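You operate a simulated robot arm through the tools that you are given. There is no shell and no other tool.

You are at the controls of a simulated robot arm. One attempt, no reset.

TASK
Restart the air after a stop and bring it to 4 bar.
Fine: shut the drain, grey star knob to FREE, pull the stop button out, then open the main valve.

Only the result counts: the job must be done as asked and must still hold three seconds after the hand-in. Knocking over, shifting, dropping, spilling or breaking anything else fails it.

THE ROBOT
A 7-joint arm with a two-finger parallel gripper, fixed in place. Base frame: the origin is on the floor under the middle of its stand, x ahead of it, y to its left, z up. Units: cm, degrees, N and s.
It reaches about 147.9 cm from its shoulder. Its first joint turns from -166.0 to 166.0 degrees. Payload 4.4 kg.
The tool frame sits at the grasp point between the pads (the TCP): z along the fingers, y along the line on which they close. The tips reach 2.3 cm beyond it. Largest opening 9.4 cm; finger width 3.8, thickness 1; the body of the gripper, 5.4 by 9.6 cm, starts 3.9 cm behind the TCP.
Orientation is told as [roll, pitch, yaw] about the base's x, y, z axes, in that order, counted from this pose: with the fingers straight down and closing along the base's y, the tool's x points along the base's -x, its y along +y and its z along -z.

THE INTERFACE
- The arm moves only by the tool arm_command. Its argument "commands" is a list of rows, each an object (a shift or turn left out is 0, a gripper value left out holds the last) with "slide": the shift along the tool's x, y, z in units of 25 mm (1.0 is 25 mm), a list of three; "dr": the turn, a rotation vector about the tool's x, y, z in units of 5 degrees (1.0 is 5 degrees), a list of three; "claw": the finger opening in cm, from 0 to 9.4. In form: [{"slide": [tx, ty, tz], "dr": [rx, ry, rz], "claw": claw}, ...]. A call has 1 to 20 rows; each row shifts and turns the commanded pose from where the row before left it, along the tool's axes as they then stand. A call with a number of a shift or a turn outside -1 to 1 is refused whole. Rows are played at 5 a second. More than 5 cm and 8.6 degrees between two rows, or a gripper value outside its range, and nothing of the call is played. Where a pose cannot be reached the arm comes as near as it can. A force on the tool above 90 N (or 10 N above the force at the start of the call, whichever is more), or a blocked arm, ends the call early, and 0.2 s more pass. Each finger travels about 7.2 cm/s and halts on what it meets, pressing with about 22 N; the grip force reading is that of the motor and also rises with nothing between the fingers. The clock runs only during rows and for 0.2 s after the last one: add rows that do not move to give the fingers time. It gives the time, the measured TCP pose, the force on the tool (base axes), the opening and the grip force at its end, in the units of the frame above (readings bear some noise), with the torque about the TCP (base axes, N m) and any sound that the robot's microphone picked up.
- Cameras (640 x 400 px; columns grow to the right, rows downward): "scene" is fixed at [4.96, 50, 155]; the picture's right is [-0.66, -0.75, 0.00], its down [-0.25, 0.22, -0.94] and it looks along [0.71, -0.62, -0.34] (base axes); focal length 320 px, centre (320, 200). "wrist" rides on the gripper at [8.6, 1.6, -7.4] in the tool frame; the picture's right is [-0.18, 0.98, 0.00], its down [-0.58, -0.11, -0.81] and it looks along [-0.79, -0.15, 0.59] (tool axes); focal length 243 px, centre (320, 200). There is no depth. A picture from a camera that has moved, and an enlarged one, comes with that camera's place and axes in the base frame and with its lens.
- grab_frame(camera): a new picture of that camera. The clock stands still meanwhile.
- zoom(camera, box): a new picture of the part [left, top, right, bottom] of that camera's present view, enlarged. The clock stands still meanwhile.
- sign_off(): hands the job in; it is judged then, once.

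Nothing tells you positions but the pictures and the camera data. Unless the task says otherwise, let go and move clear before handing in.

The tools are called as a command line: name --argument value ..., lists and objects as JSON in quotes. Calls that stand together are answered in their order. arm_command: Moves the arm, as the interface text tells. Its arguments: {"type":"object","properties":{"commands":{"type":"array","items":{"type":"object","properties":{"slide":{"type":"array","items":{"type":"number"}},"dr":{"type":"array","items":{"type":"number"}},"claw":{"type":"number"}}}}},"required":["commands"]} The other tools are called the same way: grab_frame (camera) takes a picture; zoom (camera, box) takes an enlarged picture of a part of a camera's view; sign_off () hands the job in.

At the start:

```text
time: 0.0
tcp_pos: [80.65, -11.97, 132.55]
orientation: [0.0, 0.0, 0.0]
ft_force: [0.0, -1.4, -0.3]
torque: [0.01, 0.03, -0.02]
opening: 9.43
finger_force: 0.1
```

scene: 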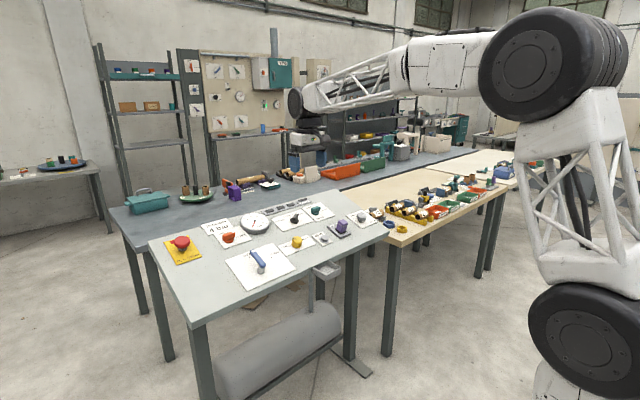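
wrist: 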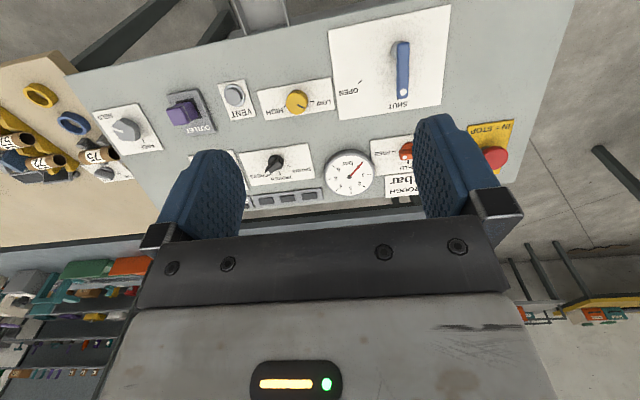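

I see a grey pneumatic panel table with labelled controls (stop button, gauge, main valve lever, several knobs). I'll zoom in on it to read the labels before moving.

zoom --camera "scene" --box '[150, 190, 270, 290]'

zoom --camera "scene" --box '[260, 180, 400, 270]'

zoom --camera "wrist" --box '[60, 60, 340, 220]'

zoom --camera "wrist" --box '[230, 0, 530, 210]'

```text
4.00 times, centred on (210, 240) of scene
camera zoom: at [4.96, 50.0, 155.0], right [-0.66, -0.75, 0.0], down [-0.25, 0.22, -0.94], along [0.71, -0.62, -0.34], focal length 1279 px, centre (760, 40)
```

zoom: 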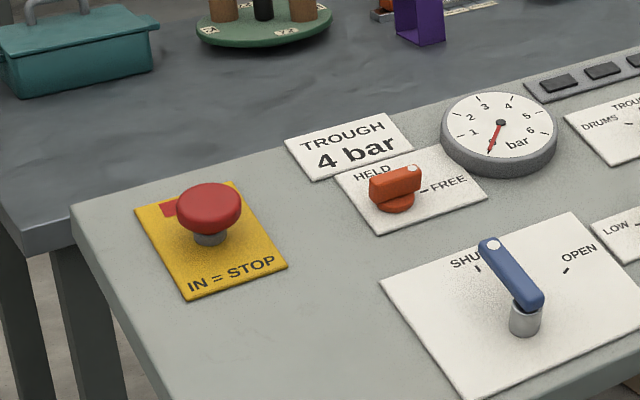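

```text
4.44 times, centred on (330, 225) of scene
camera zoom: at [4.96, 50.0, 155.0], right [-0.66, -0.75, 0.0], down [-0.25, 0.22, -0.94], along [0.71, -0.62, -0.34], focal length 1421 px, centre (276, 89)
```

zoom: 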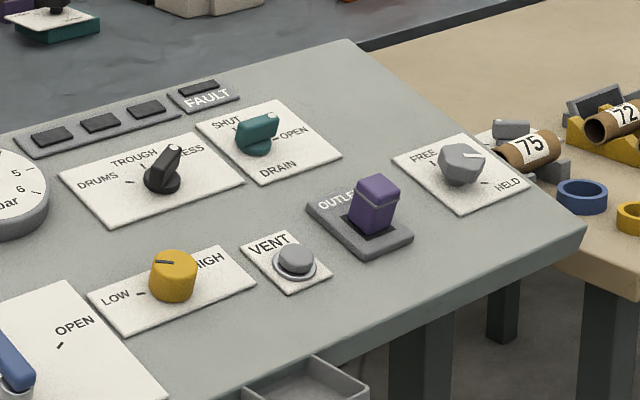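

```text
2.29 times, centred on (200, 140) of wrist
camera zoom: at [71.91, -10.28, 139.84], right [0.18, 0.98, 0.0], down [0.58, -0.11, 0.81], along [0.79, -0.15, -0.59], focal length 555 px, centre (594, 337)
```

zoom: 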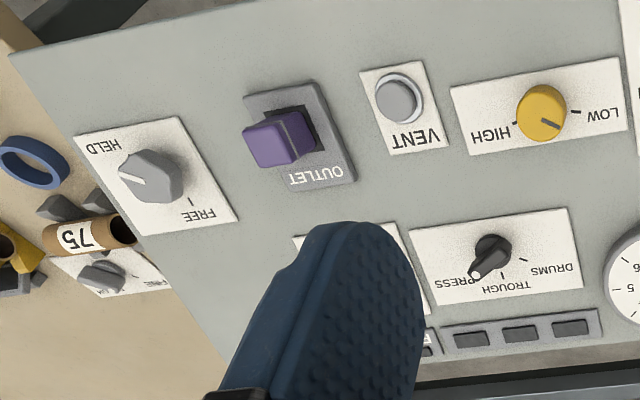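

```text
1.90 times, centred on (380, 105) of wrist
camera zoom: at [71.91, -10.28, 139.84], right [0.18, 0.98, 0.0], down [0.58, -0.11, 0.81], along [0.79, -0.15, -0.59], focal length 462 px, centre (206, 381)
```

zoom: 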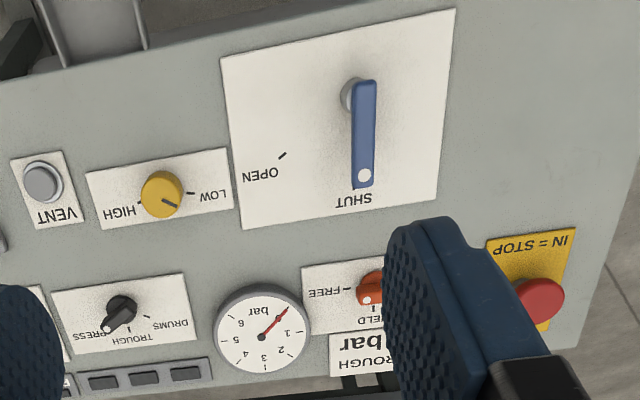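

The panel looks tilted gently towards the robot, with the drain at about (111,-40), the star knob at about (98,-57), the yellow regulator at about (97,-18), the lever pivot at about (93,1) and the stop button at about (114,20). I'll move above the drain area for a closer look.

arm_command --commands '[{"slide": [-0.55, -0.95, 0.35]}, {"slide": [-0.55, -0.95, 0.35]}, {"slide": [-0.55, -0.95, 0.35]}, {"slide": [-0.55, -0.95, 0.35]}, {"slide": [-0.55, -0.95, 0.35]}, {"slide": [-0.55, -0.95, 0.35]}, {"slide": [-0.55, -0.95, 0.35]}, {"slide": [-0.55, -0.95, 0.35]}, {"slide": [-0.55, -0.95, 0.35]}, {"slide": [-0.55, -0.95, 0.35]}, {"slide": [-0.55, -0.95, 0.35]}, {"slide": [-0.55, -0.95, 0.35]}, {"slide": [0, 0, 0]}, {"slide": [0, 0, 0]}]'

```text
time: 3.0
tcp_pos: [97.31, -40.57, 121.86]
orientation: [0.0, 0.0, -0.1]
ft_force: [0.6, 0.8, 0.8]
torque: [-0.05, 0.01, 0.01]
opening: 9.42
finger_force: 0.0
```

The arm moved as commanded, so the TCP is now above the right half of the panel. I'll take pictures to pin down the geometry.

grab_frame --camera "wrist"

grab_frame --camera "scene"

```text
taken
camera wrist: at [88.58, -38.86, 129.3], right [0.18, 0.98, 0.0], down [0.58, -0.11, 0.81], along [0.79, -0.15, -0.59], focal length 243 px, centre (320, 200)
```

wrist: 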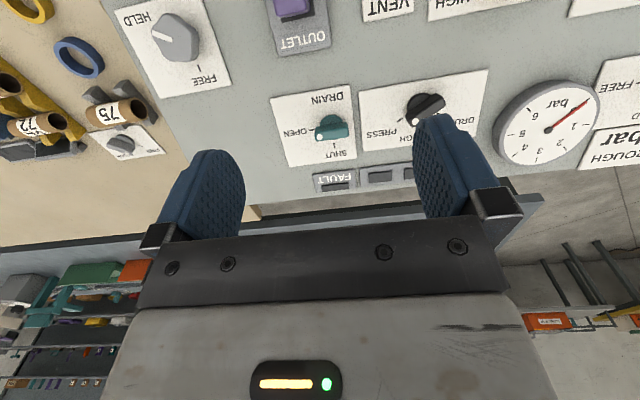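

```text
taken
```

scene: 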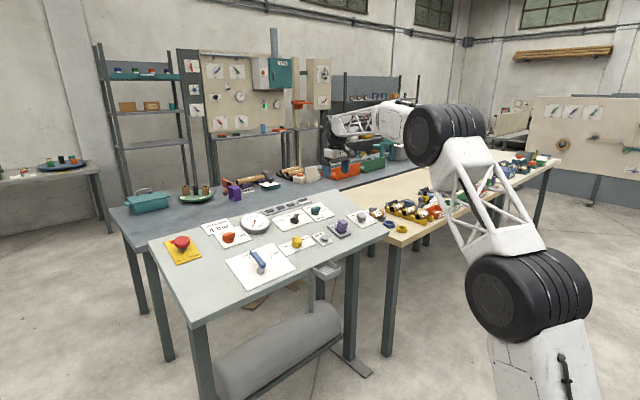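

zoom --camera "wrist" --box '[250, 60, 510, 210]'

zoom --camera "wrist" --box '[60, 0, 300, 150]'

zoom --camera "scene" --box '[280, 190, 350, 235]'

zoom --camera "scene" --box '[335, 195, 405, 240]'

```text
2.46 times, centred on (380, 135) of wrist
camera zoom: at [88.58, -38.86, 129.3], right [0.18, 0.98, 0.0], down [0.58, -0.11, 0.81], along [0.79, -0.15, -0.59], focal length 597 px, centre (172, 360)
```

zoom: 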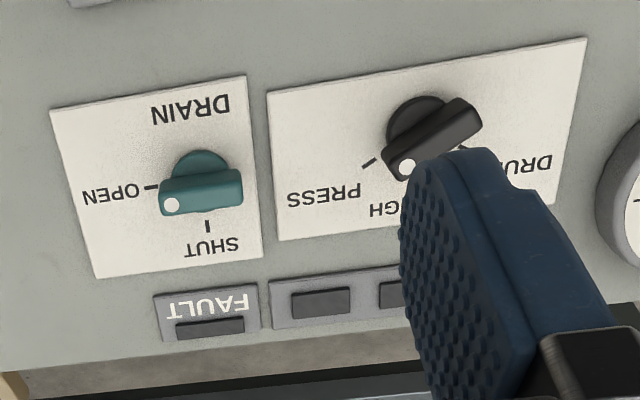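

```text
2.67 times, centred on (180, 75) of wrist
camera zoom: at [88.58, -38.86, 129.3], right [0.18, 0.98, 0.0], down [0.58, -0.11, 0.81], along [0.79, -0.15, -0.59], focal length 647 px, centre (693, 533)
```

zoom: 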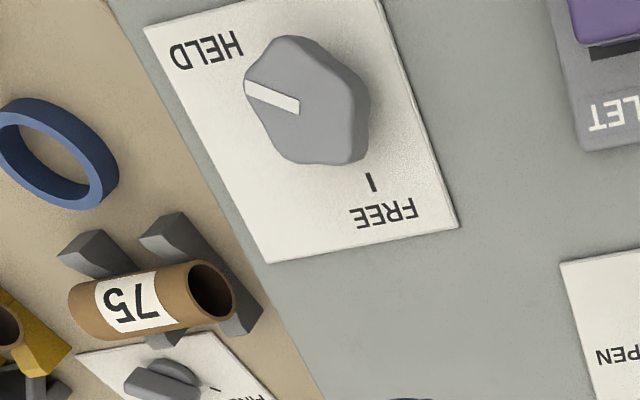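

```text
8.89 times, centred on (315, 212) of scene
camera zoom: at [4.96, 50.0, 155.0], right [-0.66, -0.75, 0.0], down [-0.25, 0.22, -0.94], along [0.71, -0.62, -0.34], focal length 2842 px, centre (364, 89)
```

zoom: 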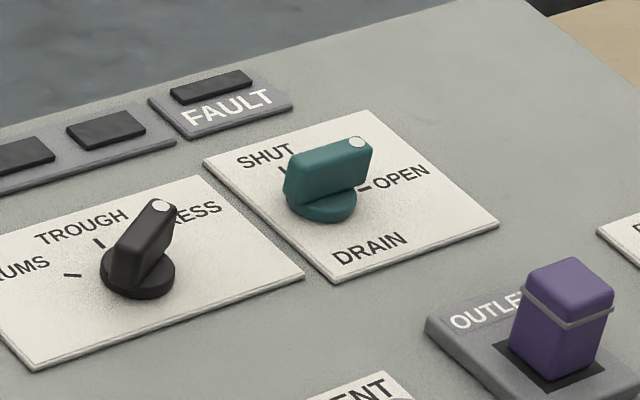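

```text
8.89 times, centred on (370, 218) of scene
camera zoom: at [4.96, 50.0, 155.0], right [-0.66, -0.75, 0.0], down [-0.25, 0.22, -0.94], along [0.71, -0.62, -0.34], focal length 2842 px, centre (-124, 44)
```

zoom: 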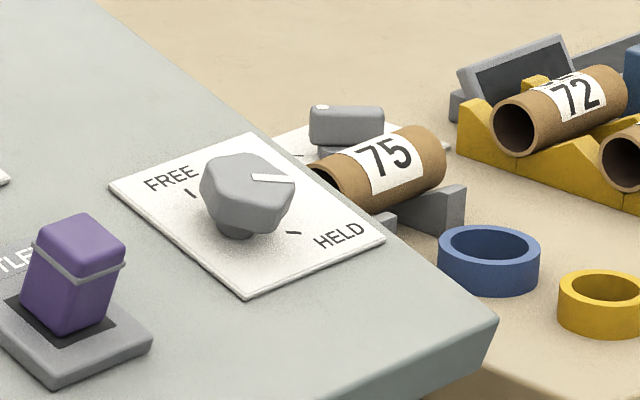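

The drain is a teal T-handle pointing at OPEN, and the star knob points at HELD. The panel seems tilted about 15°, so I'll tilt the tool to match it, move nearer the drain and check again.

arm_command --commands '[{"dr": [0, -1, 0]}, {"dr": [0, -1, 0]}, {"dr": [0, -1, 0]}, {"slide": [-0.73, -0.04, 0.8]}, {"slide": [-0.73, -0.04, 0.8]}, {"slide": [-0.73, -0.04, 0.8]}, {"slide": [-0.73, -0.04, 0.8]}, {"slide": [0, 0, 0]}, {"slide": [0, 0, 0]}]'

grab_frame --camera "wrist"

grab_frame --camera "scene"

```text
time: 5.0
tcp_pos: [106.32, -40.98, 116.02]
orientation: [0.0, -14.9, 0.1]
ft_force: [0.1, 0.6, -0.5]
torque: [0.0, 0.03, 0.03]
opening: 9.43
finger_force: 0.1
```

```text
taken
camera wrist: at [95.95, -39.27, 120.95], right [0.18, 0.98, 0.05], down [0.35, -0.11, 0.93], along [0.92, -0.15, -0.37], focal length 243 px, centre (320, 200)
```

wrist: 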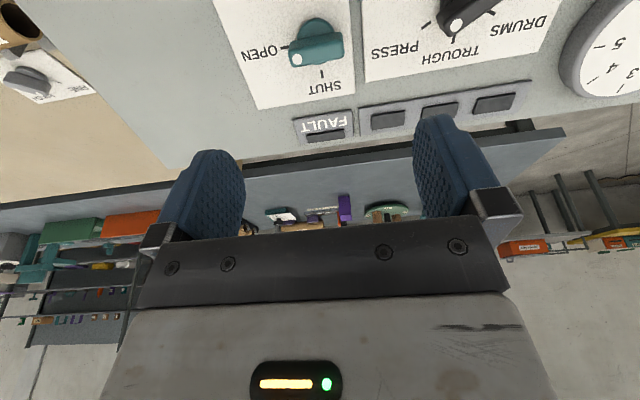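

```text
taken
```

scene: 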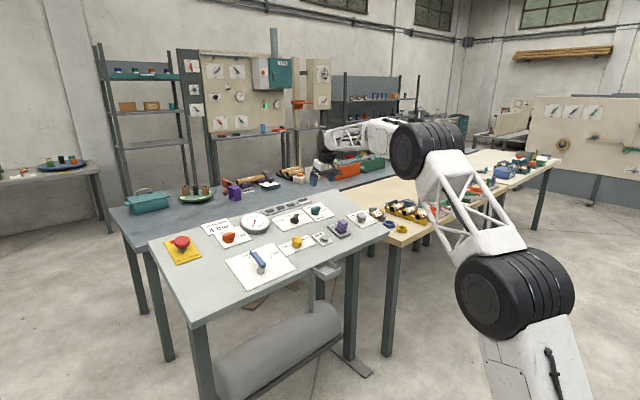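

zoom --camera "wrist" --box '[200, 0, 420, 150]'

zoom --camera "wrist" --box '[400, 0, 640, 150]'

```text
2.67 times, centred on (310, 75) of wrist
camera zoom: at [95.95, -39.27, 120.95], right [0.18, 0.98, 0.05], down [0.35, -0.11, 0.93], along [0.92, -0.15, -0.37], focal length 647 px, centre (347, 533)
```

zoom: 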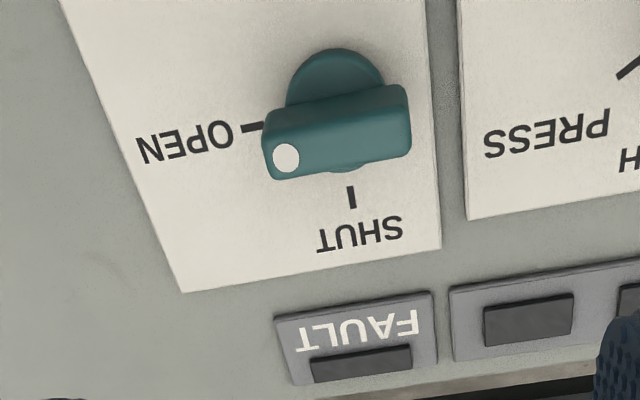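

```text
2.67 times, centred on (520, 75) of wrist
camera zoom: at [95.95, -39.27, 120.95], right [0.18, 0.98, 0.05], down [0.35, -0.11, 0.93], along [0.92, -0.15, -0.37], focal length 647 px, centre (-213, 533)
```

zoom: 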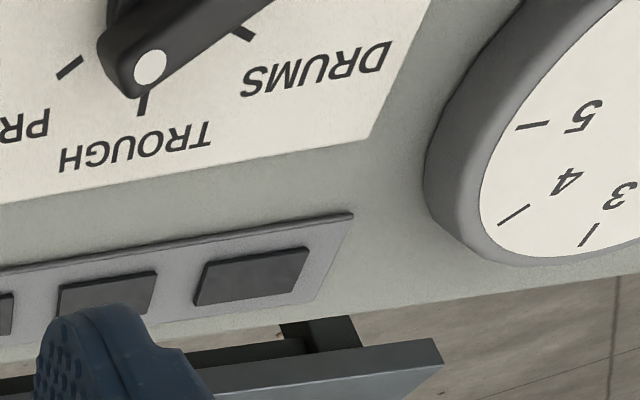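

The tool tilt matches the panel closely enough. The T-handle bar lies along y with its axis at about (112,-41.4). I'll turn the tool 90° about its own axis so the fingers close across the bar.

arm_command --commands '[{"dr": [0, 0, 1]}, {"dr": [0, 0, 1]}, {"dr": [0, 0, 1]}, {"dr": [0, 0, 1]}, {"dr": [0, 0, 1]}, {"dr": [0, 0, 1]}, {"dr": [0, 0, 1]}, {"dr": [0, 0, 1]}, {"dr": [0, 0, 1]}, {"dr": [0, 0, 1]}, {"dr": [0, 0, 1]}, {"dr": [0, 0, 1]}, {"dr": [0, 0, 1]}, {"dr": [0, 0, 1]}, {"dr": [0, 0, 1]}, {"dr": [0, 0, 1]}, {"dr": [0, 0, 1]}, {"dr": [0, 0, 1]}, {"slide": [0, 0, 0], "claw": 6}, {"slide": [0, 0, 0]}]'

grab_frame --camera "wrist"

grab_frame --camera "scene"

```text
time: 9.2
tcp_pos: [106.2, -40.94, 116.08]
orientation: [15.0, 0.0, -90.0]
ft_force: [-0.1, -0.3, 0.2]
torque: [0.01, 0.01, 0.0]
opening: 6.0
finger_force: 0.1
```

```text
taken
camera wrist: at [105.82, -32.19, 123.58], right [0.95, -0.18, 0.25], down [-0.31, -0.58, 0.75], along [0.01, -0.79, -0.61], focal length 243 px, centre (320, 200)
```

wrist: 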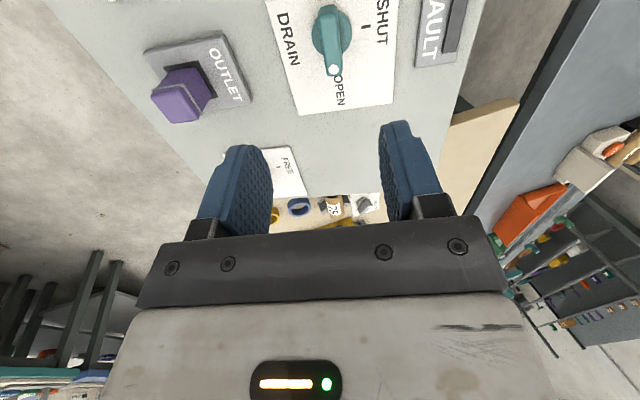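

```text
taken
```

scene: 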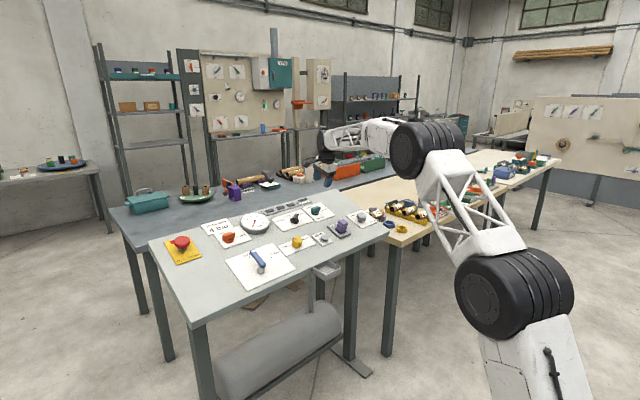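

zoom --camera "wrist" --box '[240, 0, 460, 130]'

```text
2.91 times, centred on (350, 65) of wrist
camera zoom: at [105.82, -32.19, 123.58], right [0.95, -0.18, 0.25], down [-0.31, -0.58, 0.75], along [0.01, -0.79, -0.61], focal length 706 px, centre (233, 593)
```

zoom: 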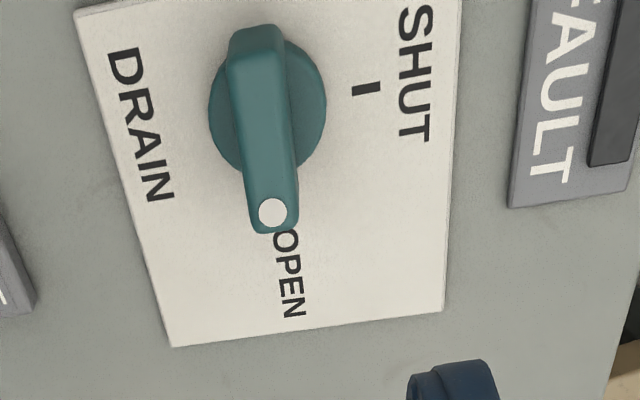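

Triangulation puts the drain axis at (112.1,-41.35) with the panel surface at z≈98 there. I'll descend to about 8 cm above the panel on that axis.

arm_command --commands '[{"slide": [-0.033, 0.082, 0.88]}, {"slide": [-0.033, 0.082, 0.88]}, {"slide": [-0.033, 0.082, 0.88]}, {"slide": [-0.033, 0.082, 0.88]}, {"slide": [-0.033, 0.082, 0.88]}, {"slide": [0, 0, 0]}, {"slide": [0, 0, 0]}]'

grab_frame --camera "wrist"

zoom --camera "scene" --box '[270, 150, 390, 230]'

```text
time: 10.8
tcp_pos: [110.13, -41.3, 105.76]
orientation: [15.0, -0.1, -90.0]
ft_force: [0.5, 0.1, 0.0]
torque: [0.02, 0.01, -0.03]
opening: 6.04
finger_force: 0.0
```

```text
taken
camera wrist: at [109.78, -32.52, 113.17], right [0.95, -0.18, 0.25], down [-0.31, -0.58, 0.75], along [0.01, -0.79, -0.61], focal length 243 px, centre (320, 200)
```

wrist: 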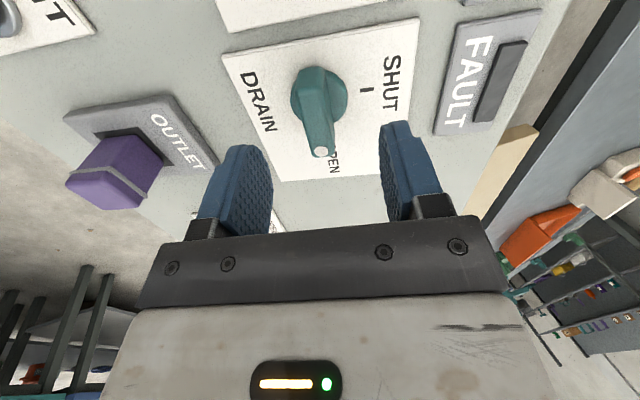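

```text
5.00 times, centred on (330, 190) of scene
camera zoom: at [4.96, 50.0, 155.0], right [-0.66, -0.75, 0.0], down [-0.25, 0.22, -0.94], along [0.71, -0.62, -0.34], focal length 1598 px, centre (270, 250)
```

zoom: 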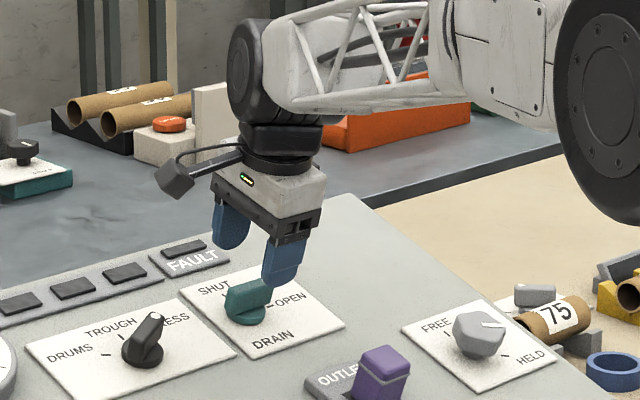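

The fingers straddle the teal bar neatly. I'll descend until the tips are just above the base disc, then close.

arm_command --commands '[{"slide": [0, 0, 0.6]}, {"slide": [0, 0, 0.6]}, {"slide": [0, 0, 0.5]}, {"slide": [0, 0, 0]}, {"slide": [0, 0, 0]}]'

grab_frame --camera "wrist"

zoom --camera "scene" --box '[280, 170, 360, 230]'

```text
time: 12.0
tcp_pos: [111.21, -41.39, 101.55]
orientation: [15.0, -0.1, -90.0]
ft_force: [0.3, -0.1, 0.9]
torque: [0.0, 0.0, -0.04]
opening: 5.99
finger_force: 0.1
```

```text
taken
camera wrist: at [110.83, -32.64, 109.06], right [0.95, -0.18, 0.25], down [-0.31, -0.58, 0.75], along [0.01, -0.79, -0.61], focal length 243 px, centre (320, 200)
```

wrist: 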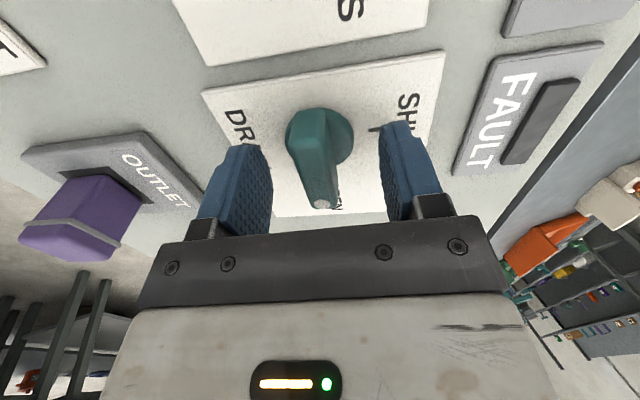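

```text
6.67 times, centred on (320, 200) of scene
camera zoom: at [4.96, 50.0, 155.0], right [-0.66, -0.75, 0.0], down [-0.25, 0.22, -0.94], along [0.71, -0.62, -0.34], focal length 2131 px, centre (320, 200)
```

zoom: 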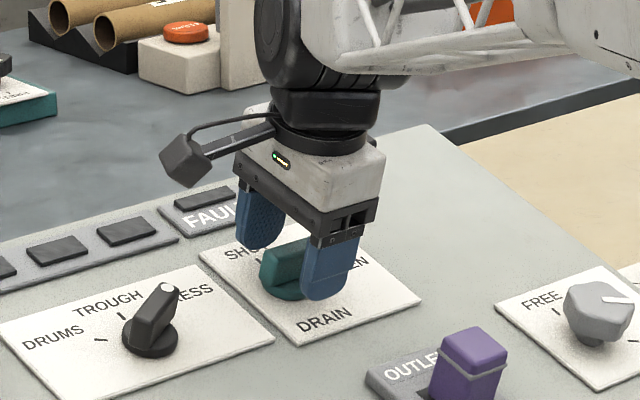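

Fingers are on both sides of the bar with no contact. I'll close on it now.

arm_command --commands '[{"slide": [0, 0, 0], "claw": 3}, {"slide": [0, 0, 0], "claw": 1}, {"slide": [0, 0, 0], "claw": 0.5}, {"slide": [0, 0, 0]}, {"slide": [0, 0, 0]}]'

grab_frame --camera "wrist"

```text
time: 13.2
tcp_pos: [111.17, -41.46, 101.56]
orientation: [15.1, 0.0, -90.1]
ft_force: [-33.0, 4.6, -1.8]
torque: [0.33, 0.11, 0.07]
opening: 1.9
finger_force: 15.8
```

```text
taken
camera wrist: at [110.79, -32.66, 109.03], right [0.95, -0.18, 0.25], down [-0.31, -0.58, 0.75], along [0.01, -0.79, -0.61], focal length 243 px, centre (320, 200)
```

wrist: 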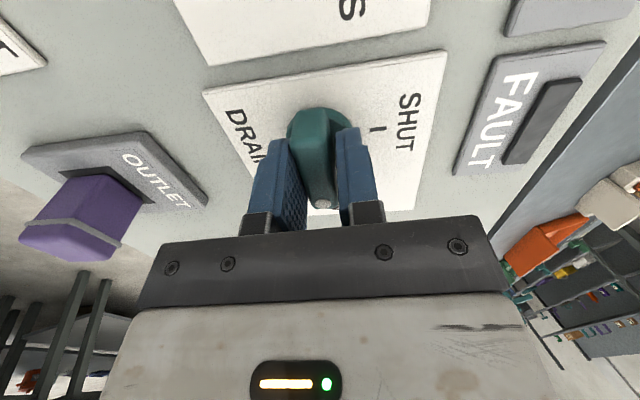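

The grip is on, but a -33 N side force says the bar sits slightly to the -x side of my centre. I'll shift the tool a little along -y(tool) to relieve it.

arm_command --commands '[{"slide": [0, -0.05, 0]}, {"slide": [0, -0.05, 0]}, {"slide": [0, 0, 0]}, {"slide": [0, 0, 0]}]'

```text
time: 14.2
tcp_pos: [111.16, -41.51, 101.54]
orientation: [15.2, 0.1, -90.1]
ft_force: [30.2, -17.4, -15.7]
torque: [-0.77, -1.29, -0.21]
opening: 1.69
finger_force: 44.5
```

arm_command --commands '[{"slide": [0, 0.04, 0]}, {"slide": [0, 0, 0]}, {"slide": [0, 0, 0]}]'

grab_frame --camera "wrist"

```text
time: 15.0
tcp_pos: [111.2, -41.45, 101.43]
orientation: [15.0, 0.0, -90.0]
ft_force: [0.9, -14.2, -14.5]
torque: [-0.29, -0.95, -0.05]
opening: 1.71
finger_force: 44.9
```

```text
taken
camera wrist: at [110.69, -32.66, 109.02], right [0.95, -0.18, 0.25], down [-0.31, -0.58, 0.75], along [0.01, -0.79, -0.61], focal length 243 px, centre (320, 200)
```

wrist: 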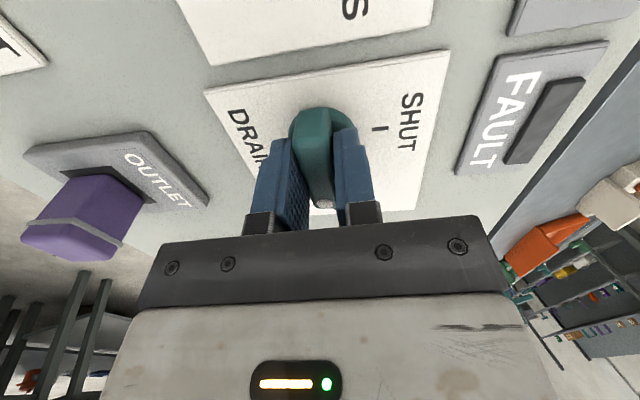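

The side force is balanced with a firm grip. Next I turn the handle counter-clockwise (seen from above), in stages, towards SHUT.

arm_command --commands '[{"dr": [0, 0, -1]}, {"dr": [0, 0, -1]}, {"dr": [0, 0, -1]}, {"dr": [0, 0, -1]}, {"dr": [0, 0, 0]}]'

```text
time: 16.2
tcp_pos: [111.03, -41.41, 101.49]
orientation: [14.1, -5.0, -70.6]
ft_force: [-22.8, -6.7, -12.2]
torque: [-0.06, -0.72, 0.0]
opening: 1.67
finger_force: 44.9
```

arm_command --commands '[{"slide": [0, -0.03, 0], "dr": [0, 0, -1]}, {"dr": [0, 0, -1]}, {"dr": [0, 0, -1]}, {"dr": [0, 0, -1]}, {"dr": [0, 0, 0]}]'

grab_frame --camera "wrist"

```text
time: 17.4
tcp_pos: [111.13, -41.53, 101.53]
orientation: [11.6, -9.5, -50.8]
ft_force: [-16.8, -5.0, -13.3]
torque: [0.27, -0.7, 0.04]
opening: 1.66
finger_force: 45.1
```

```text
taken
camera wrist: at [104.85, -33.65, 107.52], right [0.84, 0.49, 0.23], down [0.07, -0.52, 0.85], along [0.54, -0.7, -0.47], focal length 243 px, centre (320, 200)
```

wrist: 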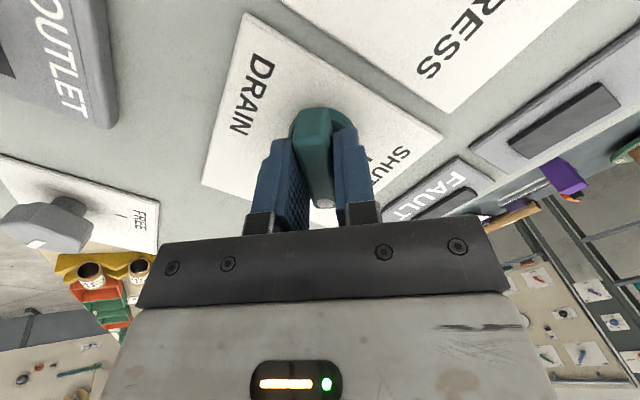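

The handle is turning with the gripper and forces are modest. I'll continue.

arm_command --commands '[{"slide": [0, -0.02, 0], "dr": [0, 0, -1]}, {"dr": [0, 0, -1]}, {"dr": [0, 0, -1]}, {"dr": [0, 0, -1]}, {"dr": [0, 0, -1]}, {"dr": [0, 0, -1]}, {"dr": [0, 0, 0]}]'

grab_frame --camera "wrist"

```text
time: 19.0
tcp_pos: [110.98, -41.51, 101.64]
orientation: [5.2, -14.1, -20.6]
ft_force: [-6.9, -14.3, -12.3]
torque: [0.51, -0.81, 0.17]
opening: 1.63
finger_force: 45.0
```

```text
taken
camera wrist: at [101.68, -36.89, 106.69], right [0.49, 0.86, 0.13], down [0.28, -0.3, 0.91], along [0.82, -0.41, -0.39], focal length 243 px, centre (320, 200)
```

wrist: 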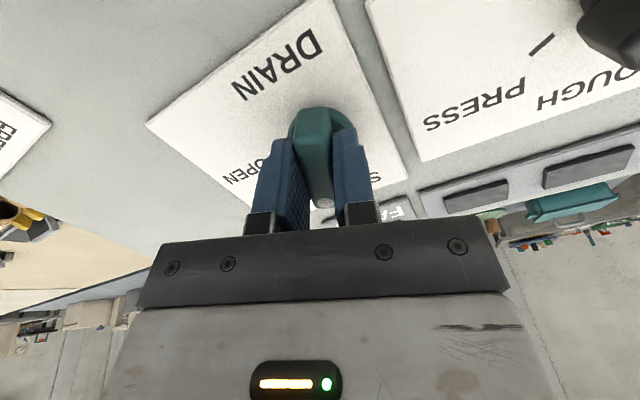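

arm_command --commands '[{"dr": [0, 0, -1]}, {"dr": [0, 0, -1]}, {"dr": [0, 0, -1]}, {"dr": [0, 0, -1]}, {"dr": [0, 0, 0]}, {"dr": [0, 0, 0]}]'

grab_frame --camera "wrist"

zoom --camera "scene" --box '[280, 170, 360, 230]'

```text
time: 20.4
tcp_pos: [110.93, -41.34, 101.47]
orientation: [0.0, -15.0, 0.1]
ft_force: [-17.7, -22.9, -7.4]
torque: [-0.15, 0.89, -0.03]
opening: 1.59
finger_force: 45.3
```

```text
taken
camera wrist: at [100.64, -39.78, 106.42], right [0.18, 0.98, 0.05], down [0.35, -0.11, 0.93], along [0.92, -0.15, -0.37], focal length 243 px, centre (320, 200)
```

wrist: 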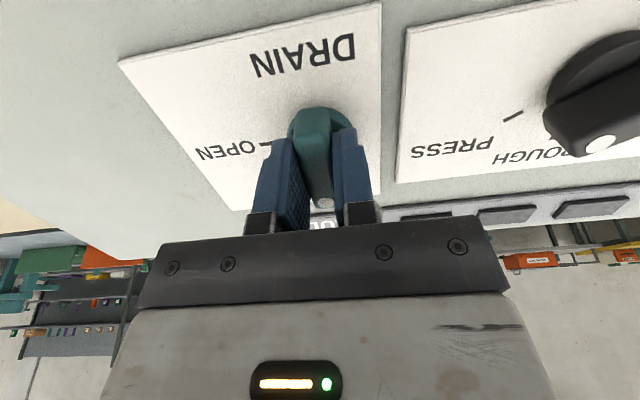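

```text
6.67 times, centred on (320, 200) of scene
camera zoom: at [4.96, 50.0, 155.0], right [-0.66, -0.75, 0.0], down [-0.25, 0.22, -0.94], along [0.71, -0.62, -0.34], focal length 2131 px, centre (320, 200)
```

zoom: 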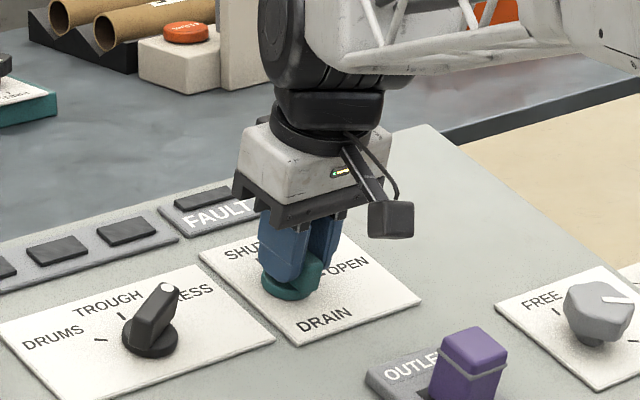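

The drain handle now points at SHUT. I'll release it and back straight off.

arm_command --commands '[{"slide": [0, 0, 0], "claw": 2.5}, {"slide": [0, 0, 0], "claw": 5}, {"slide": [0, 0, 0]}, {"slide": [0, 0, -0.8]}, {"slide": [0, 0, -1]}, {"slide": [0, 0, -1]}, {"slide": [0, 0, -1]}, {"slide": [0, 0, 0]}, {"slide": [0, 0, 0]}]'

grab_frame --camera "wrist"

zoom --camera "scene" --box '[280, 170, 400, 245]'

```text
time: 22.4
tcp_pos: [108.5, -41.44, 110.74]
orientation: [0.0, -14.9, 0.0]
ft_force: [-0.1, 0.2, -0.5]
torque: [0.01, -0.02, -0.02]
opening: 5.01
finger_force: 0.0
```

```text
taken
camera wrist: at [98.14, -39.74, 115.57], right [0.18, 0.98, 0.05], down [0.35, -0.11, 0.93], along [0.92, -0.15, -0.37], focal length 243 px, centre (320, 200)
```

wrist: 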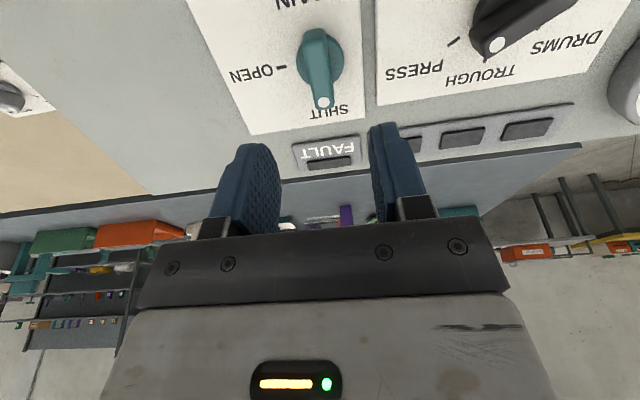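

```text
5.33 times, centred on (340, 208) of scene
camera zoom: at [4.96, 50.0, 155.0], right [-0.66, -0.75, 0.0], down [-0.25, 0.22, -0.94], along [0.71, -0.62, -0.34], focal length 1705 px, centre (213, 160)
```

zoom: 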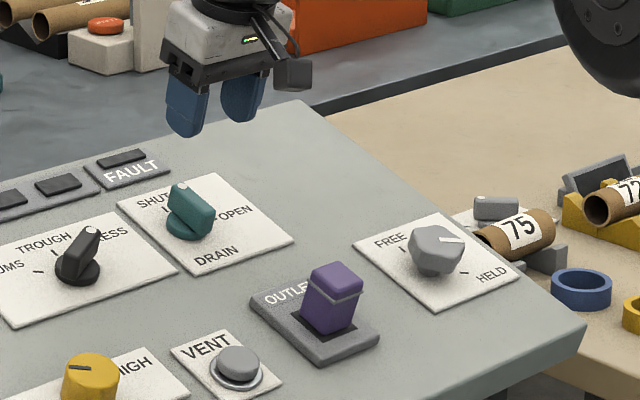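

Drain is SHUT. Next I'm moving over the grey star knob near (97.5,-58) to see its position and lobes.

arm_command --commands '[{"slide": [0.785, -0.891, -0.05]}, {"slide": [0.785, -0.891, -0.05]}, {"slide": [0.785, -0.891, -0.05]}, {"slide": [0.785, -0.891, -0.05]}, {"slide": [0.785, -0.891, -0.05]}, {"slide": [0.785, -0.891, -0.05]}, {"slide": [0.785, -0.891, -0.05]}, {"slide": [0, 0, 0]}, {"slide": [0, 0, 0]}]'

grab_frame --camera "wrist"

zoom --camera "scene" --box '[310, 160, 410, 240]'

```text
time: 24.4
tcp_pos: [95.05, -56.93, 108.14]
orientation: [0.0, -15.0, 0.0]
ft_force: [-0.3, 0.1, 0.5]
torque: [-0.01, 0.02, -0.02]
opening: 5.0
finger_force: 0.1
```

```text
taken
camera wrist: at [84.64, -55.2, 112.98], right [0.18, 0.98, 0.05], down [0.35, -0.11, 0.93], along [0.92, -0.15, -0.37], focal length 243 px, centre (320, 200)
```

wrist: 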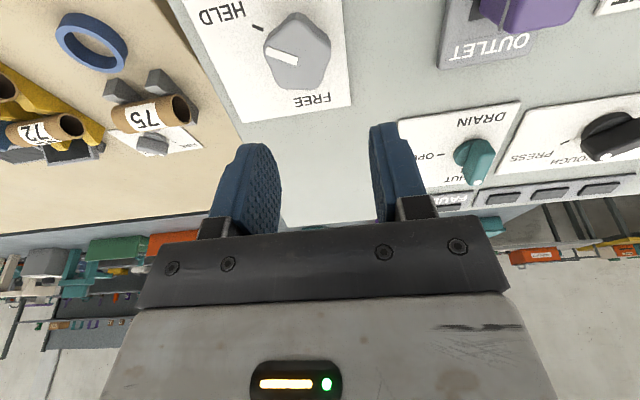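

```text
5.00 times, centred on (360, 200) of scene
camera zoom: at [4.96, 50.0, 155.0], right [-0.66, -0.75, 0.0], down [-0.25, 0.22, -0.94], along [0.71, -0.62, -0.34], focal length 1598 px, centre (120, 200)
```

zoom: 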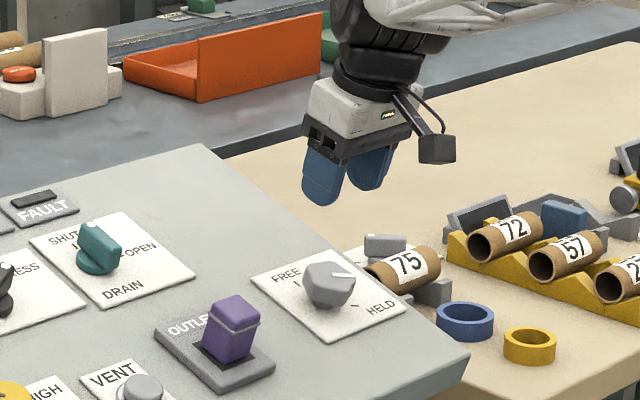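

zoom --camera "wrist" --box '[180, 0, 370, 130]'

```text
3.08 times, centred on (275, 65) of wrist
camera zoom: at [84.64, -55.2, 112.98], right [0.18, 0.98, 0.05], down [0.35, -0.11, 0.93], along [0.92, -0.15, -0.37], focal length 746 px, centre (458, 615)
```

zoom: 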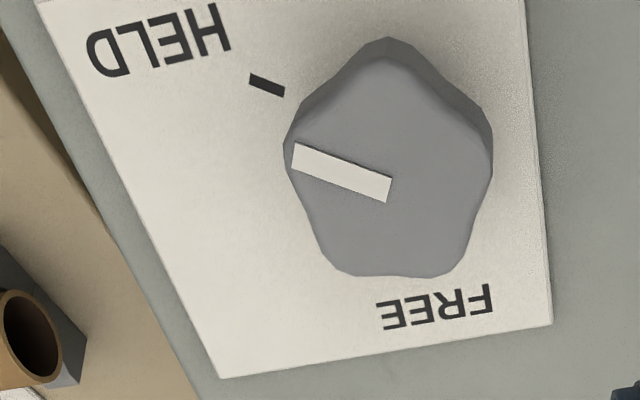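

The star knob is a five-lobed knob pointing at HELD (about -120° from the panel's up direction), with FREE straight up-panel. I'll centre over it and turn the tool so one pad will face a lobe.

arm_command --commands '[{"slide": [0.252, -0.644, 0], "dr": [0, 0, 1], "claw": 8.5}, {"dr": [0, 0, 1]}, {"dr": [0, 0, 1]}, {"dr": [0, 0, 1]}, {"dr": [0, 0, 1]}, {"dr": [0, 0, 1]}, {"dr": [0, 0, 1]}, {"dr": [0, 0, 1]}, {"dr": [0, 0, 1]}, {"dr": [0, 0, 1]}, {"dr": [0, 0, 1]}, {"dr": [0, 0, 1]}, {"dr": [0, 0, 1]}, {"dr": [0, 0, 0.2]}, {"slide": [0, 0, 0]}, {"slide": [0, 0, 0]}]'

grab_frame --camera "wrist"

zoom --camera "wrist" --box '[230, 0, 420, 130]'

```text
time: 27.8
tcp_pos: [94.31, -58.62, 107.83]
orientation: [13.7, -6.0, -66.7]
ft_force: [0.2, 0.5, 0.3]
torque: [0.03, 0.04, -0.02]
opening: 8.52
finger_force: 0.0
```

```text
taken
camera wrist: at [90.49, -49.98, 114.41], right [0.94, 0.23, 0.25], down [-0.08, -0.58, 0.81], along [0.33, -0.78, -0.52], focal length 243 px, centre (320, 200)
```

wrist: 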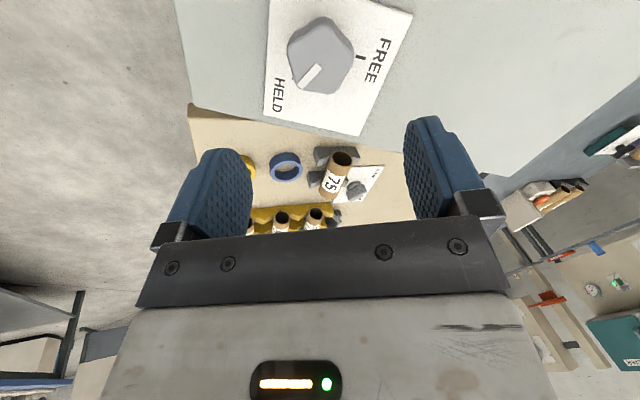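

```text
3.08 times, centred on (325, 65) of wrist
camera zoom: at [90.49, -49.98, 114.41], right [0.94, 0.23, 0.25], down [-0.08, -0.58, 0.81], along [0.33, -0.78, -0.52], focal length 746 px, centre (305, 615)
```

zoom: 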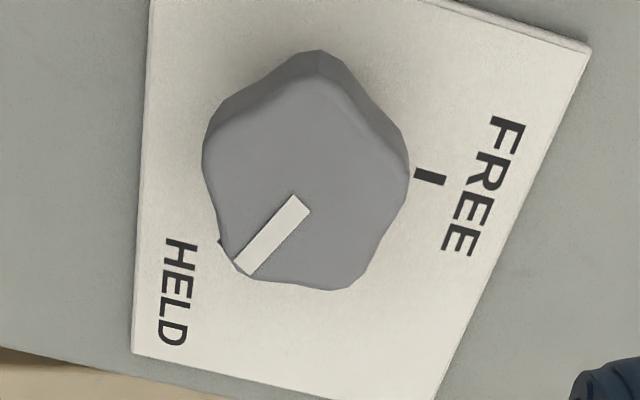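

The star centre is right under the tool axis, with a lobe facing one pad and two lobes facing the other. I'll descend most of the way and check.

arm_command --commands '[{"slide": [0, 0.068, 0.874]}, {"slide": [0, 0, 0.874]}, {"slide": [0, 0, 0.874]}, {"slide": [0, 0, 0.874]}, {"slide": [0, 0, 0]}, {"slide": [0, 0, 0]}]'

grab_frame --camera "wrist"

zoom --camera "scene" --box '[320, 180, 400, 240]'

```text
time: 29.2
tcp_pos: [96.93, -58.53, 99.35]
orientation: [13.8, -6.0, -66.8]
ft_force: [-0.1, 0.1, -0.5]
torque: [-0.01, 0.01, -0.01]
opening: 8.5
finger_force: 0.0
```

```text
taken
camera wrist: at [92.97, -49.91, 106.03], right [0.94, 0.23, 0.25], down [-0.08, -0.58, 0.81], along [0.33, -0.78, -0.52], focal length 243 px, centre (320, 200)
```

wrist: 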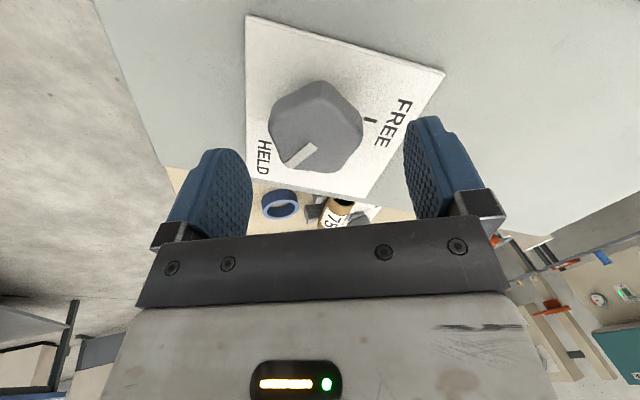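

```text
6.67 times, centred on (360, 210) of scene
camera zoom: at [4.96, 50.0, 155.0], right [-0.66, -0.75, 0.0], down [-0.25, 0.22, -0.94], along [0.71, -0.62, -0.34], focal length 2131 px, centre (53, 133)
```

zoom: 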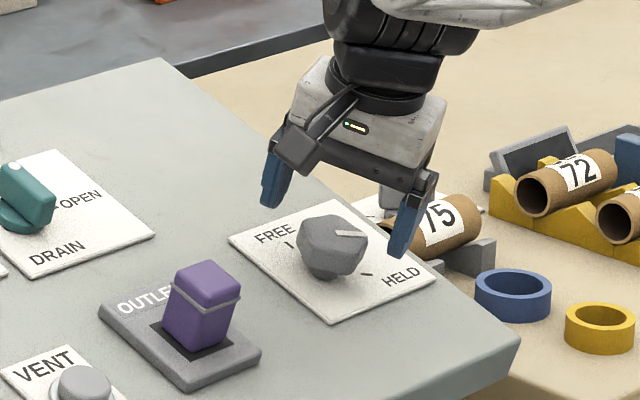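

Alignment looks right and the fingers straddle the knob. I'll descend the last 2 cm and close on it.

arm_command --commands '[{"slide": [0.03, 0, 0.43]}, {"slide": [0, 0, 0.43]}, {"slide": [0, 0, 0]}, {"slide": [0, 0, 0], "claw": 6}, {"slide": [0, 0, 0], "claw": 4.9}, {"slide": [0, 0, 0]}, {"slide": [0, 0, 0]}]'

grab_frame --camera "wrist"

zoom --camera "scene" --box '[320, 180, 400, 240]'

```text
time: 30.8
tcp_pos: [97.42, -58.51, 97.31]
orientation: [13.8, -6.0, -66.7]
ft_force: [-0.3, 0.3, 0.6]
torque: [0.01, 0.01, 0.0]
opening: 4.88
finger_force: 0.0
```

```text
taken
camera wrist: at [93.43, -49.9, 103.95], right [0.94, 0.23, 0.25], down [-0.08, -0.58, 0.81], along [0.33, -0.78, -0.52], focal length 243 px, centre (320, 200)
```

wrist: 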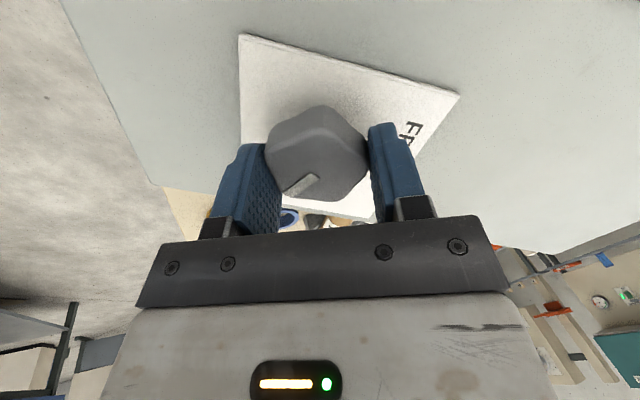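

```text
6.67 times, centred on (360, 210) of scene
camera zoom: at [4.96, 50.0, 155.0], right [-0.66, -0.75, 0.0], down [-0.25, 0.22, -0.94], along [0.71, -0.62, -0.34], focal length 2131 px, centre (53, 133)
```

zoom: 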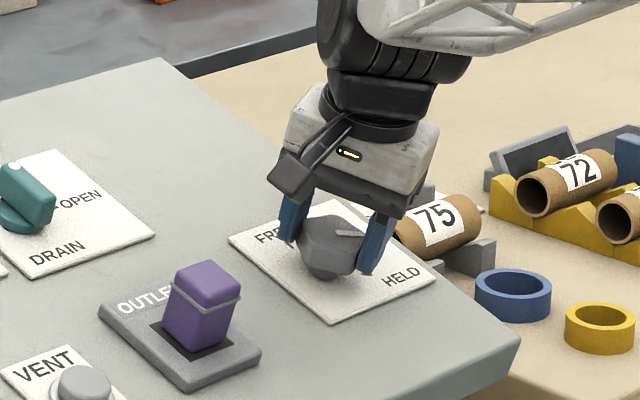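

arm_command --commands '[{"slide": [0, 0, 0], "claw": 4.5}, {"slide": [0, 0, 0], "claw": 4.2}, {"slide": [0, 0, 0]}, {"slide": [0, 0, 0]}]'

```text
time: 31.8
tcp_pos: [97.32, -58.52, 97.3]
orientation: [13.7, -6.0, -66.8]
ft_force: [-9.4, -5.6, -2.0]
torque: [0.06, 0.11, 0.07]
opening: 4.71
finger_force: 5.7
```

arm_command --commands '[{"slide": [0, -0.04, 0]}, {"slide": [0, 0, 0], "claw": 3.8}, {"slide": [0, 0, 0], "claw": 3.5}, {"slide": [0, 0, 0]}, {"slide": [0, 0, 0]}]'

grab_frame --camera "wrist"

```text
time: 33.0
tcp_pos: [97.24, -58.56, 97.36]
orientation: [13.7, -6.0, -66.7]
ft_force: [-19.5, -6.4, -2.7]
torque: [0.44, -0.48, 0.19]
opening: 4.55
finger_force: 44.7
```

```text
taken
camera wrist: at [93.32, -49.96, 103.91], right [0.94, 0.23, 0.25], down [-0.08, -0.58, 0.81], along [0.33, -0.78, -0.52], focal length 243 px, centre (320, 200)
```

wrist: 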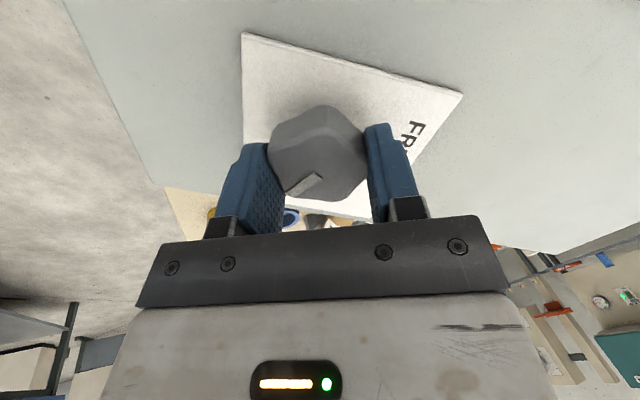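

Grip is firm. I'll relieve the small side load and start turning counter-clockwise towards FREE.

arm_command --commands '[{"slide": [0, -0.025, 0]}, {"slide": [0.006, 0, 0], "dr": [0, 0, -1]}, {"slide": [0.006, 0, 0], "dr": [0, 0, -1]}, {"slide": [0.006, 0, 0], "dr": [0, 0, -1]}, {"slide": [0.006, 0, 0], "dr": [0, 0, -1]}, {"slide": [0, 0, 0]}]'

grab_frame --camera "wrist"

```text
time: 34.4
tcp_pos: [97.28, -58.59, 97.33]
orientation: [11.0, -10.5, -47.0]
ft_force: [-1.6, -13.0, 1.4]
torque: [-0.24, -1.15, -0.06]
opening: 4.49
finger_force: 44.6
```

```text
taken
camera wrist: at [90.63, -51.15, 103.18], right [0.81, 0.55, 0.22], down [0.1, -0.49, 0.86], along [0.58, -0.67, -0.46], focal length 243 px, centre (320, 200)
```

wrist: 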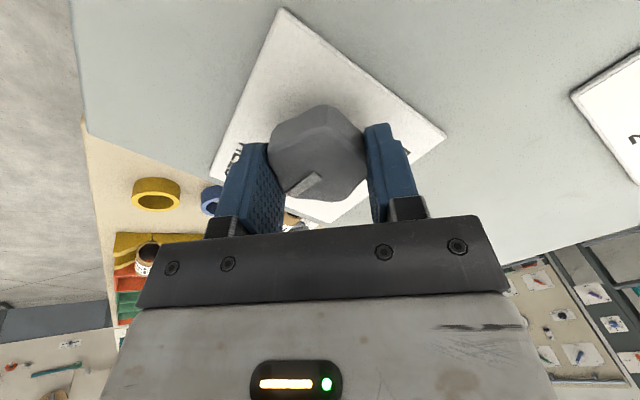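

The knob follows the gripper. Continuing the turn.

arm_command --commands '[{"slide": [0.006, 0, 0], "dr": [0, 0, -1]}, {"slide": [0.006, 0, 0], "dr": [0, 0, -1]}, {"slide": [0.006, 0, 0], "dr": [0, 0, -1]}, {"slide": [0.006, 0, 0], "dr": [0, 0, -1]}, {"slide": [0.006, 0, 0], "dr": [0, 0, -1]}, {"slide": [0.006, 0, 0], "dr": [0, 0, -1]}, {"slide": [0.006, 0, 0], "dr": [0, 0, -1]}, {"slide": [0.006, 0, 0], "dr": [0, 0, -1]}, {"slide": [0, 0, 0]}]'

grab_frame --camera "wrist"

```text
time: 36.4
tcp_pos: [97.03, -58.57, 97.26]
orientation: [1.5, -15.0, -6.2]
ft_force: [32.3, -26.8, 14.1]
torque: [0.38, -0.61, 0.17]
opening: 4.43
finger_force: 45.4
```

```text
taken
camera wrist: at [87.0, -55.88, 102.2], right [0.28, 0.96, 0.07], down [0.34, -0.17, 0.93], along [0.9, -0.23, -0.37], focal length 243 px, centre (320, 200)
```

wrist: 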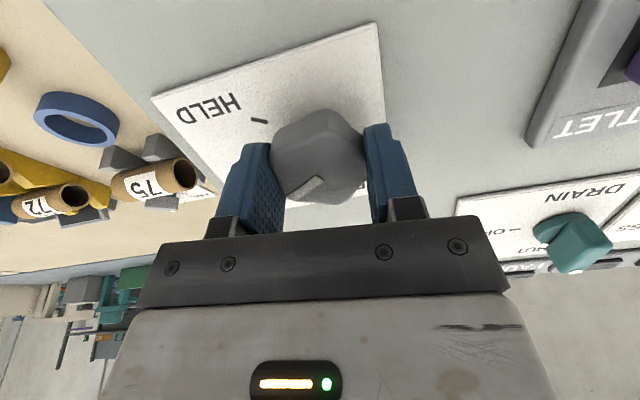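

Some side load built up (32, -27 N), so I'll shift the tool to relieve it and continue turning.

arm_command --commands '[{"slide": [-0.045, -0.035, 0]}, {"dr": [0, 0, -1]}, {"dr": [0, 0, -1]}, {"dr": [0, 0, -1]}, {"dr": [0, 0, -1]}, {"slide": [0, 0, 0]}]'

```text
time: 37.8
tcp_pos: [97.11, -58.61, 97.17]
orientation: [-3.7, -14.5, 14.5]
ft_force: [-24.3, 11.5, 7.0]
torque: [-0.79, 0.33, -0.22]
opening: 4.45
finger_force: 45.3
```

arm_command --commands '[{"slide": [0.035, 0.01, 0]}, {"dr": [0, 0, -1]}, {"dr": [0, 0, -1]}, {"dr": [0, 0, -1]}, {"dr": [0, 0, -1]}, {"slide": [0, 0, 0]}]'

grab_frame --camera "wrist"

zoom --camera "scene" --box '[320, 180, 400, 240]'

```text
time: 39.2
tcp_pos: [97.26, -58.47, 97.05]
orientation: [-8.5, -12.4, 35.0]
ft_force: [16.3, 1.3, -12.0]
torque: [-0.9, -0.72, -0.29]
opening: 4.51
finger_force: 44.9
```

```text
taken
camera wrist: at [87.42, -61.92, 102.23], right [-0.38, 0.92, -0.1], down [0.32, 0.24, 0.92], along [0.87, 0.32, -0.38], focal length 243 px, centre (320, 200)
```

wrist: 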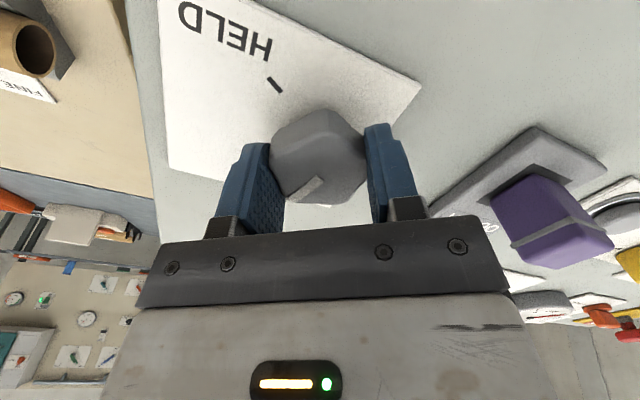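

```text
6.67 times, centred on (360, 210) of scene
camera zoom: at [4.96, 50.0, 155.0], right [-0.66, -0.75, 0.0], down [-0.25, 0.22, -0.94], along [0.71, -0.62, -0.34], focal length 2131 px, centre (53, 133)
```

zoom: 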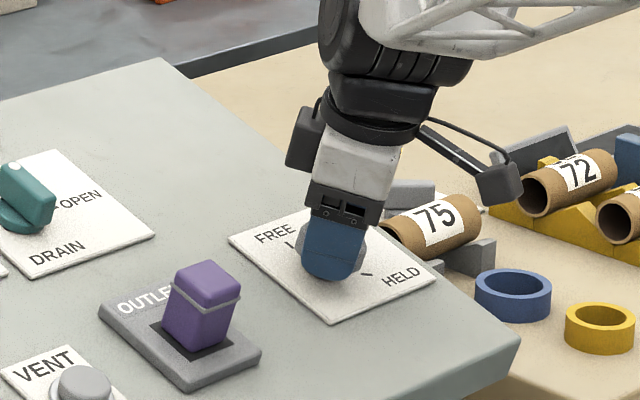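

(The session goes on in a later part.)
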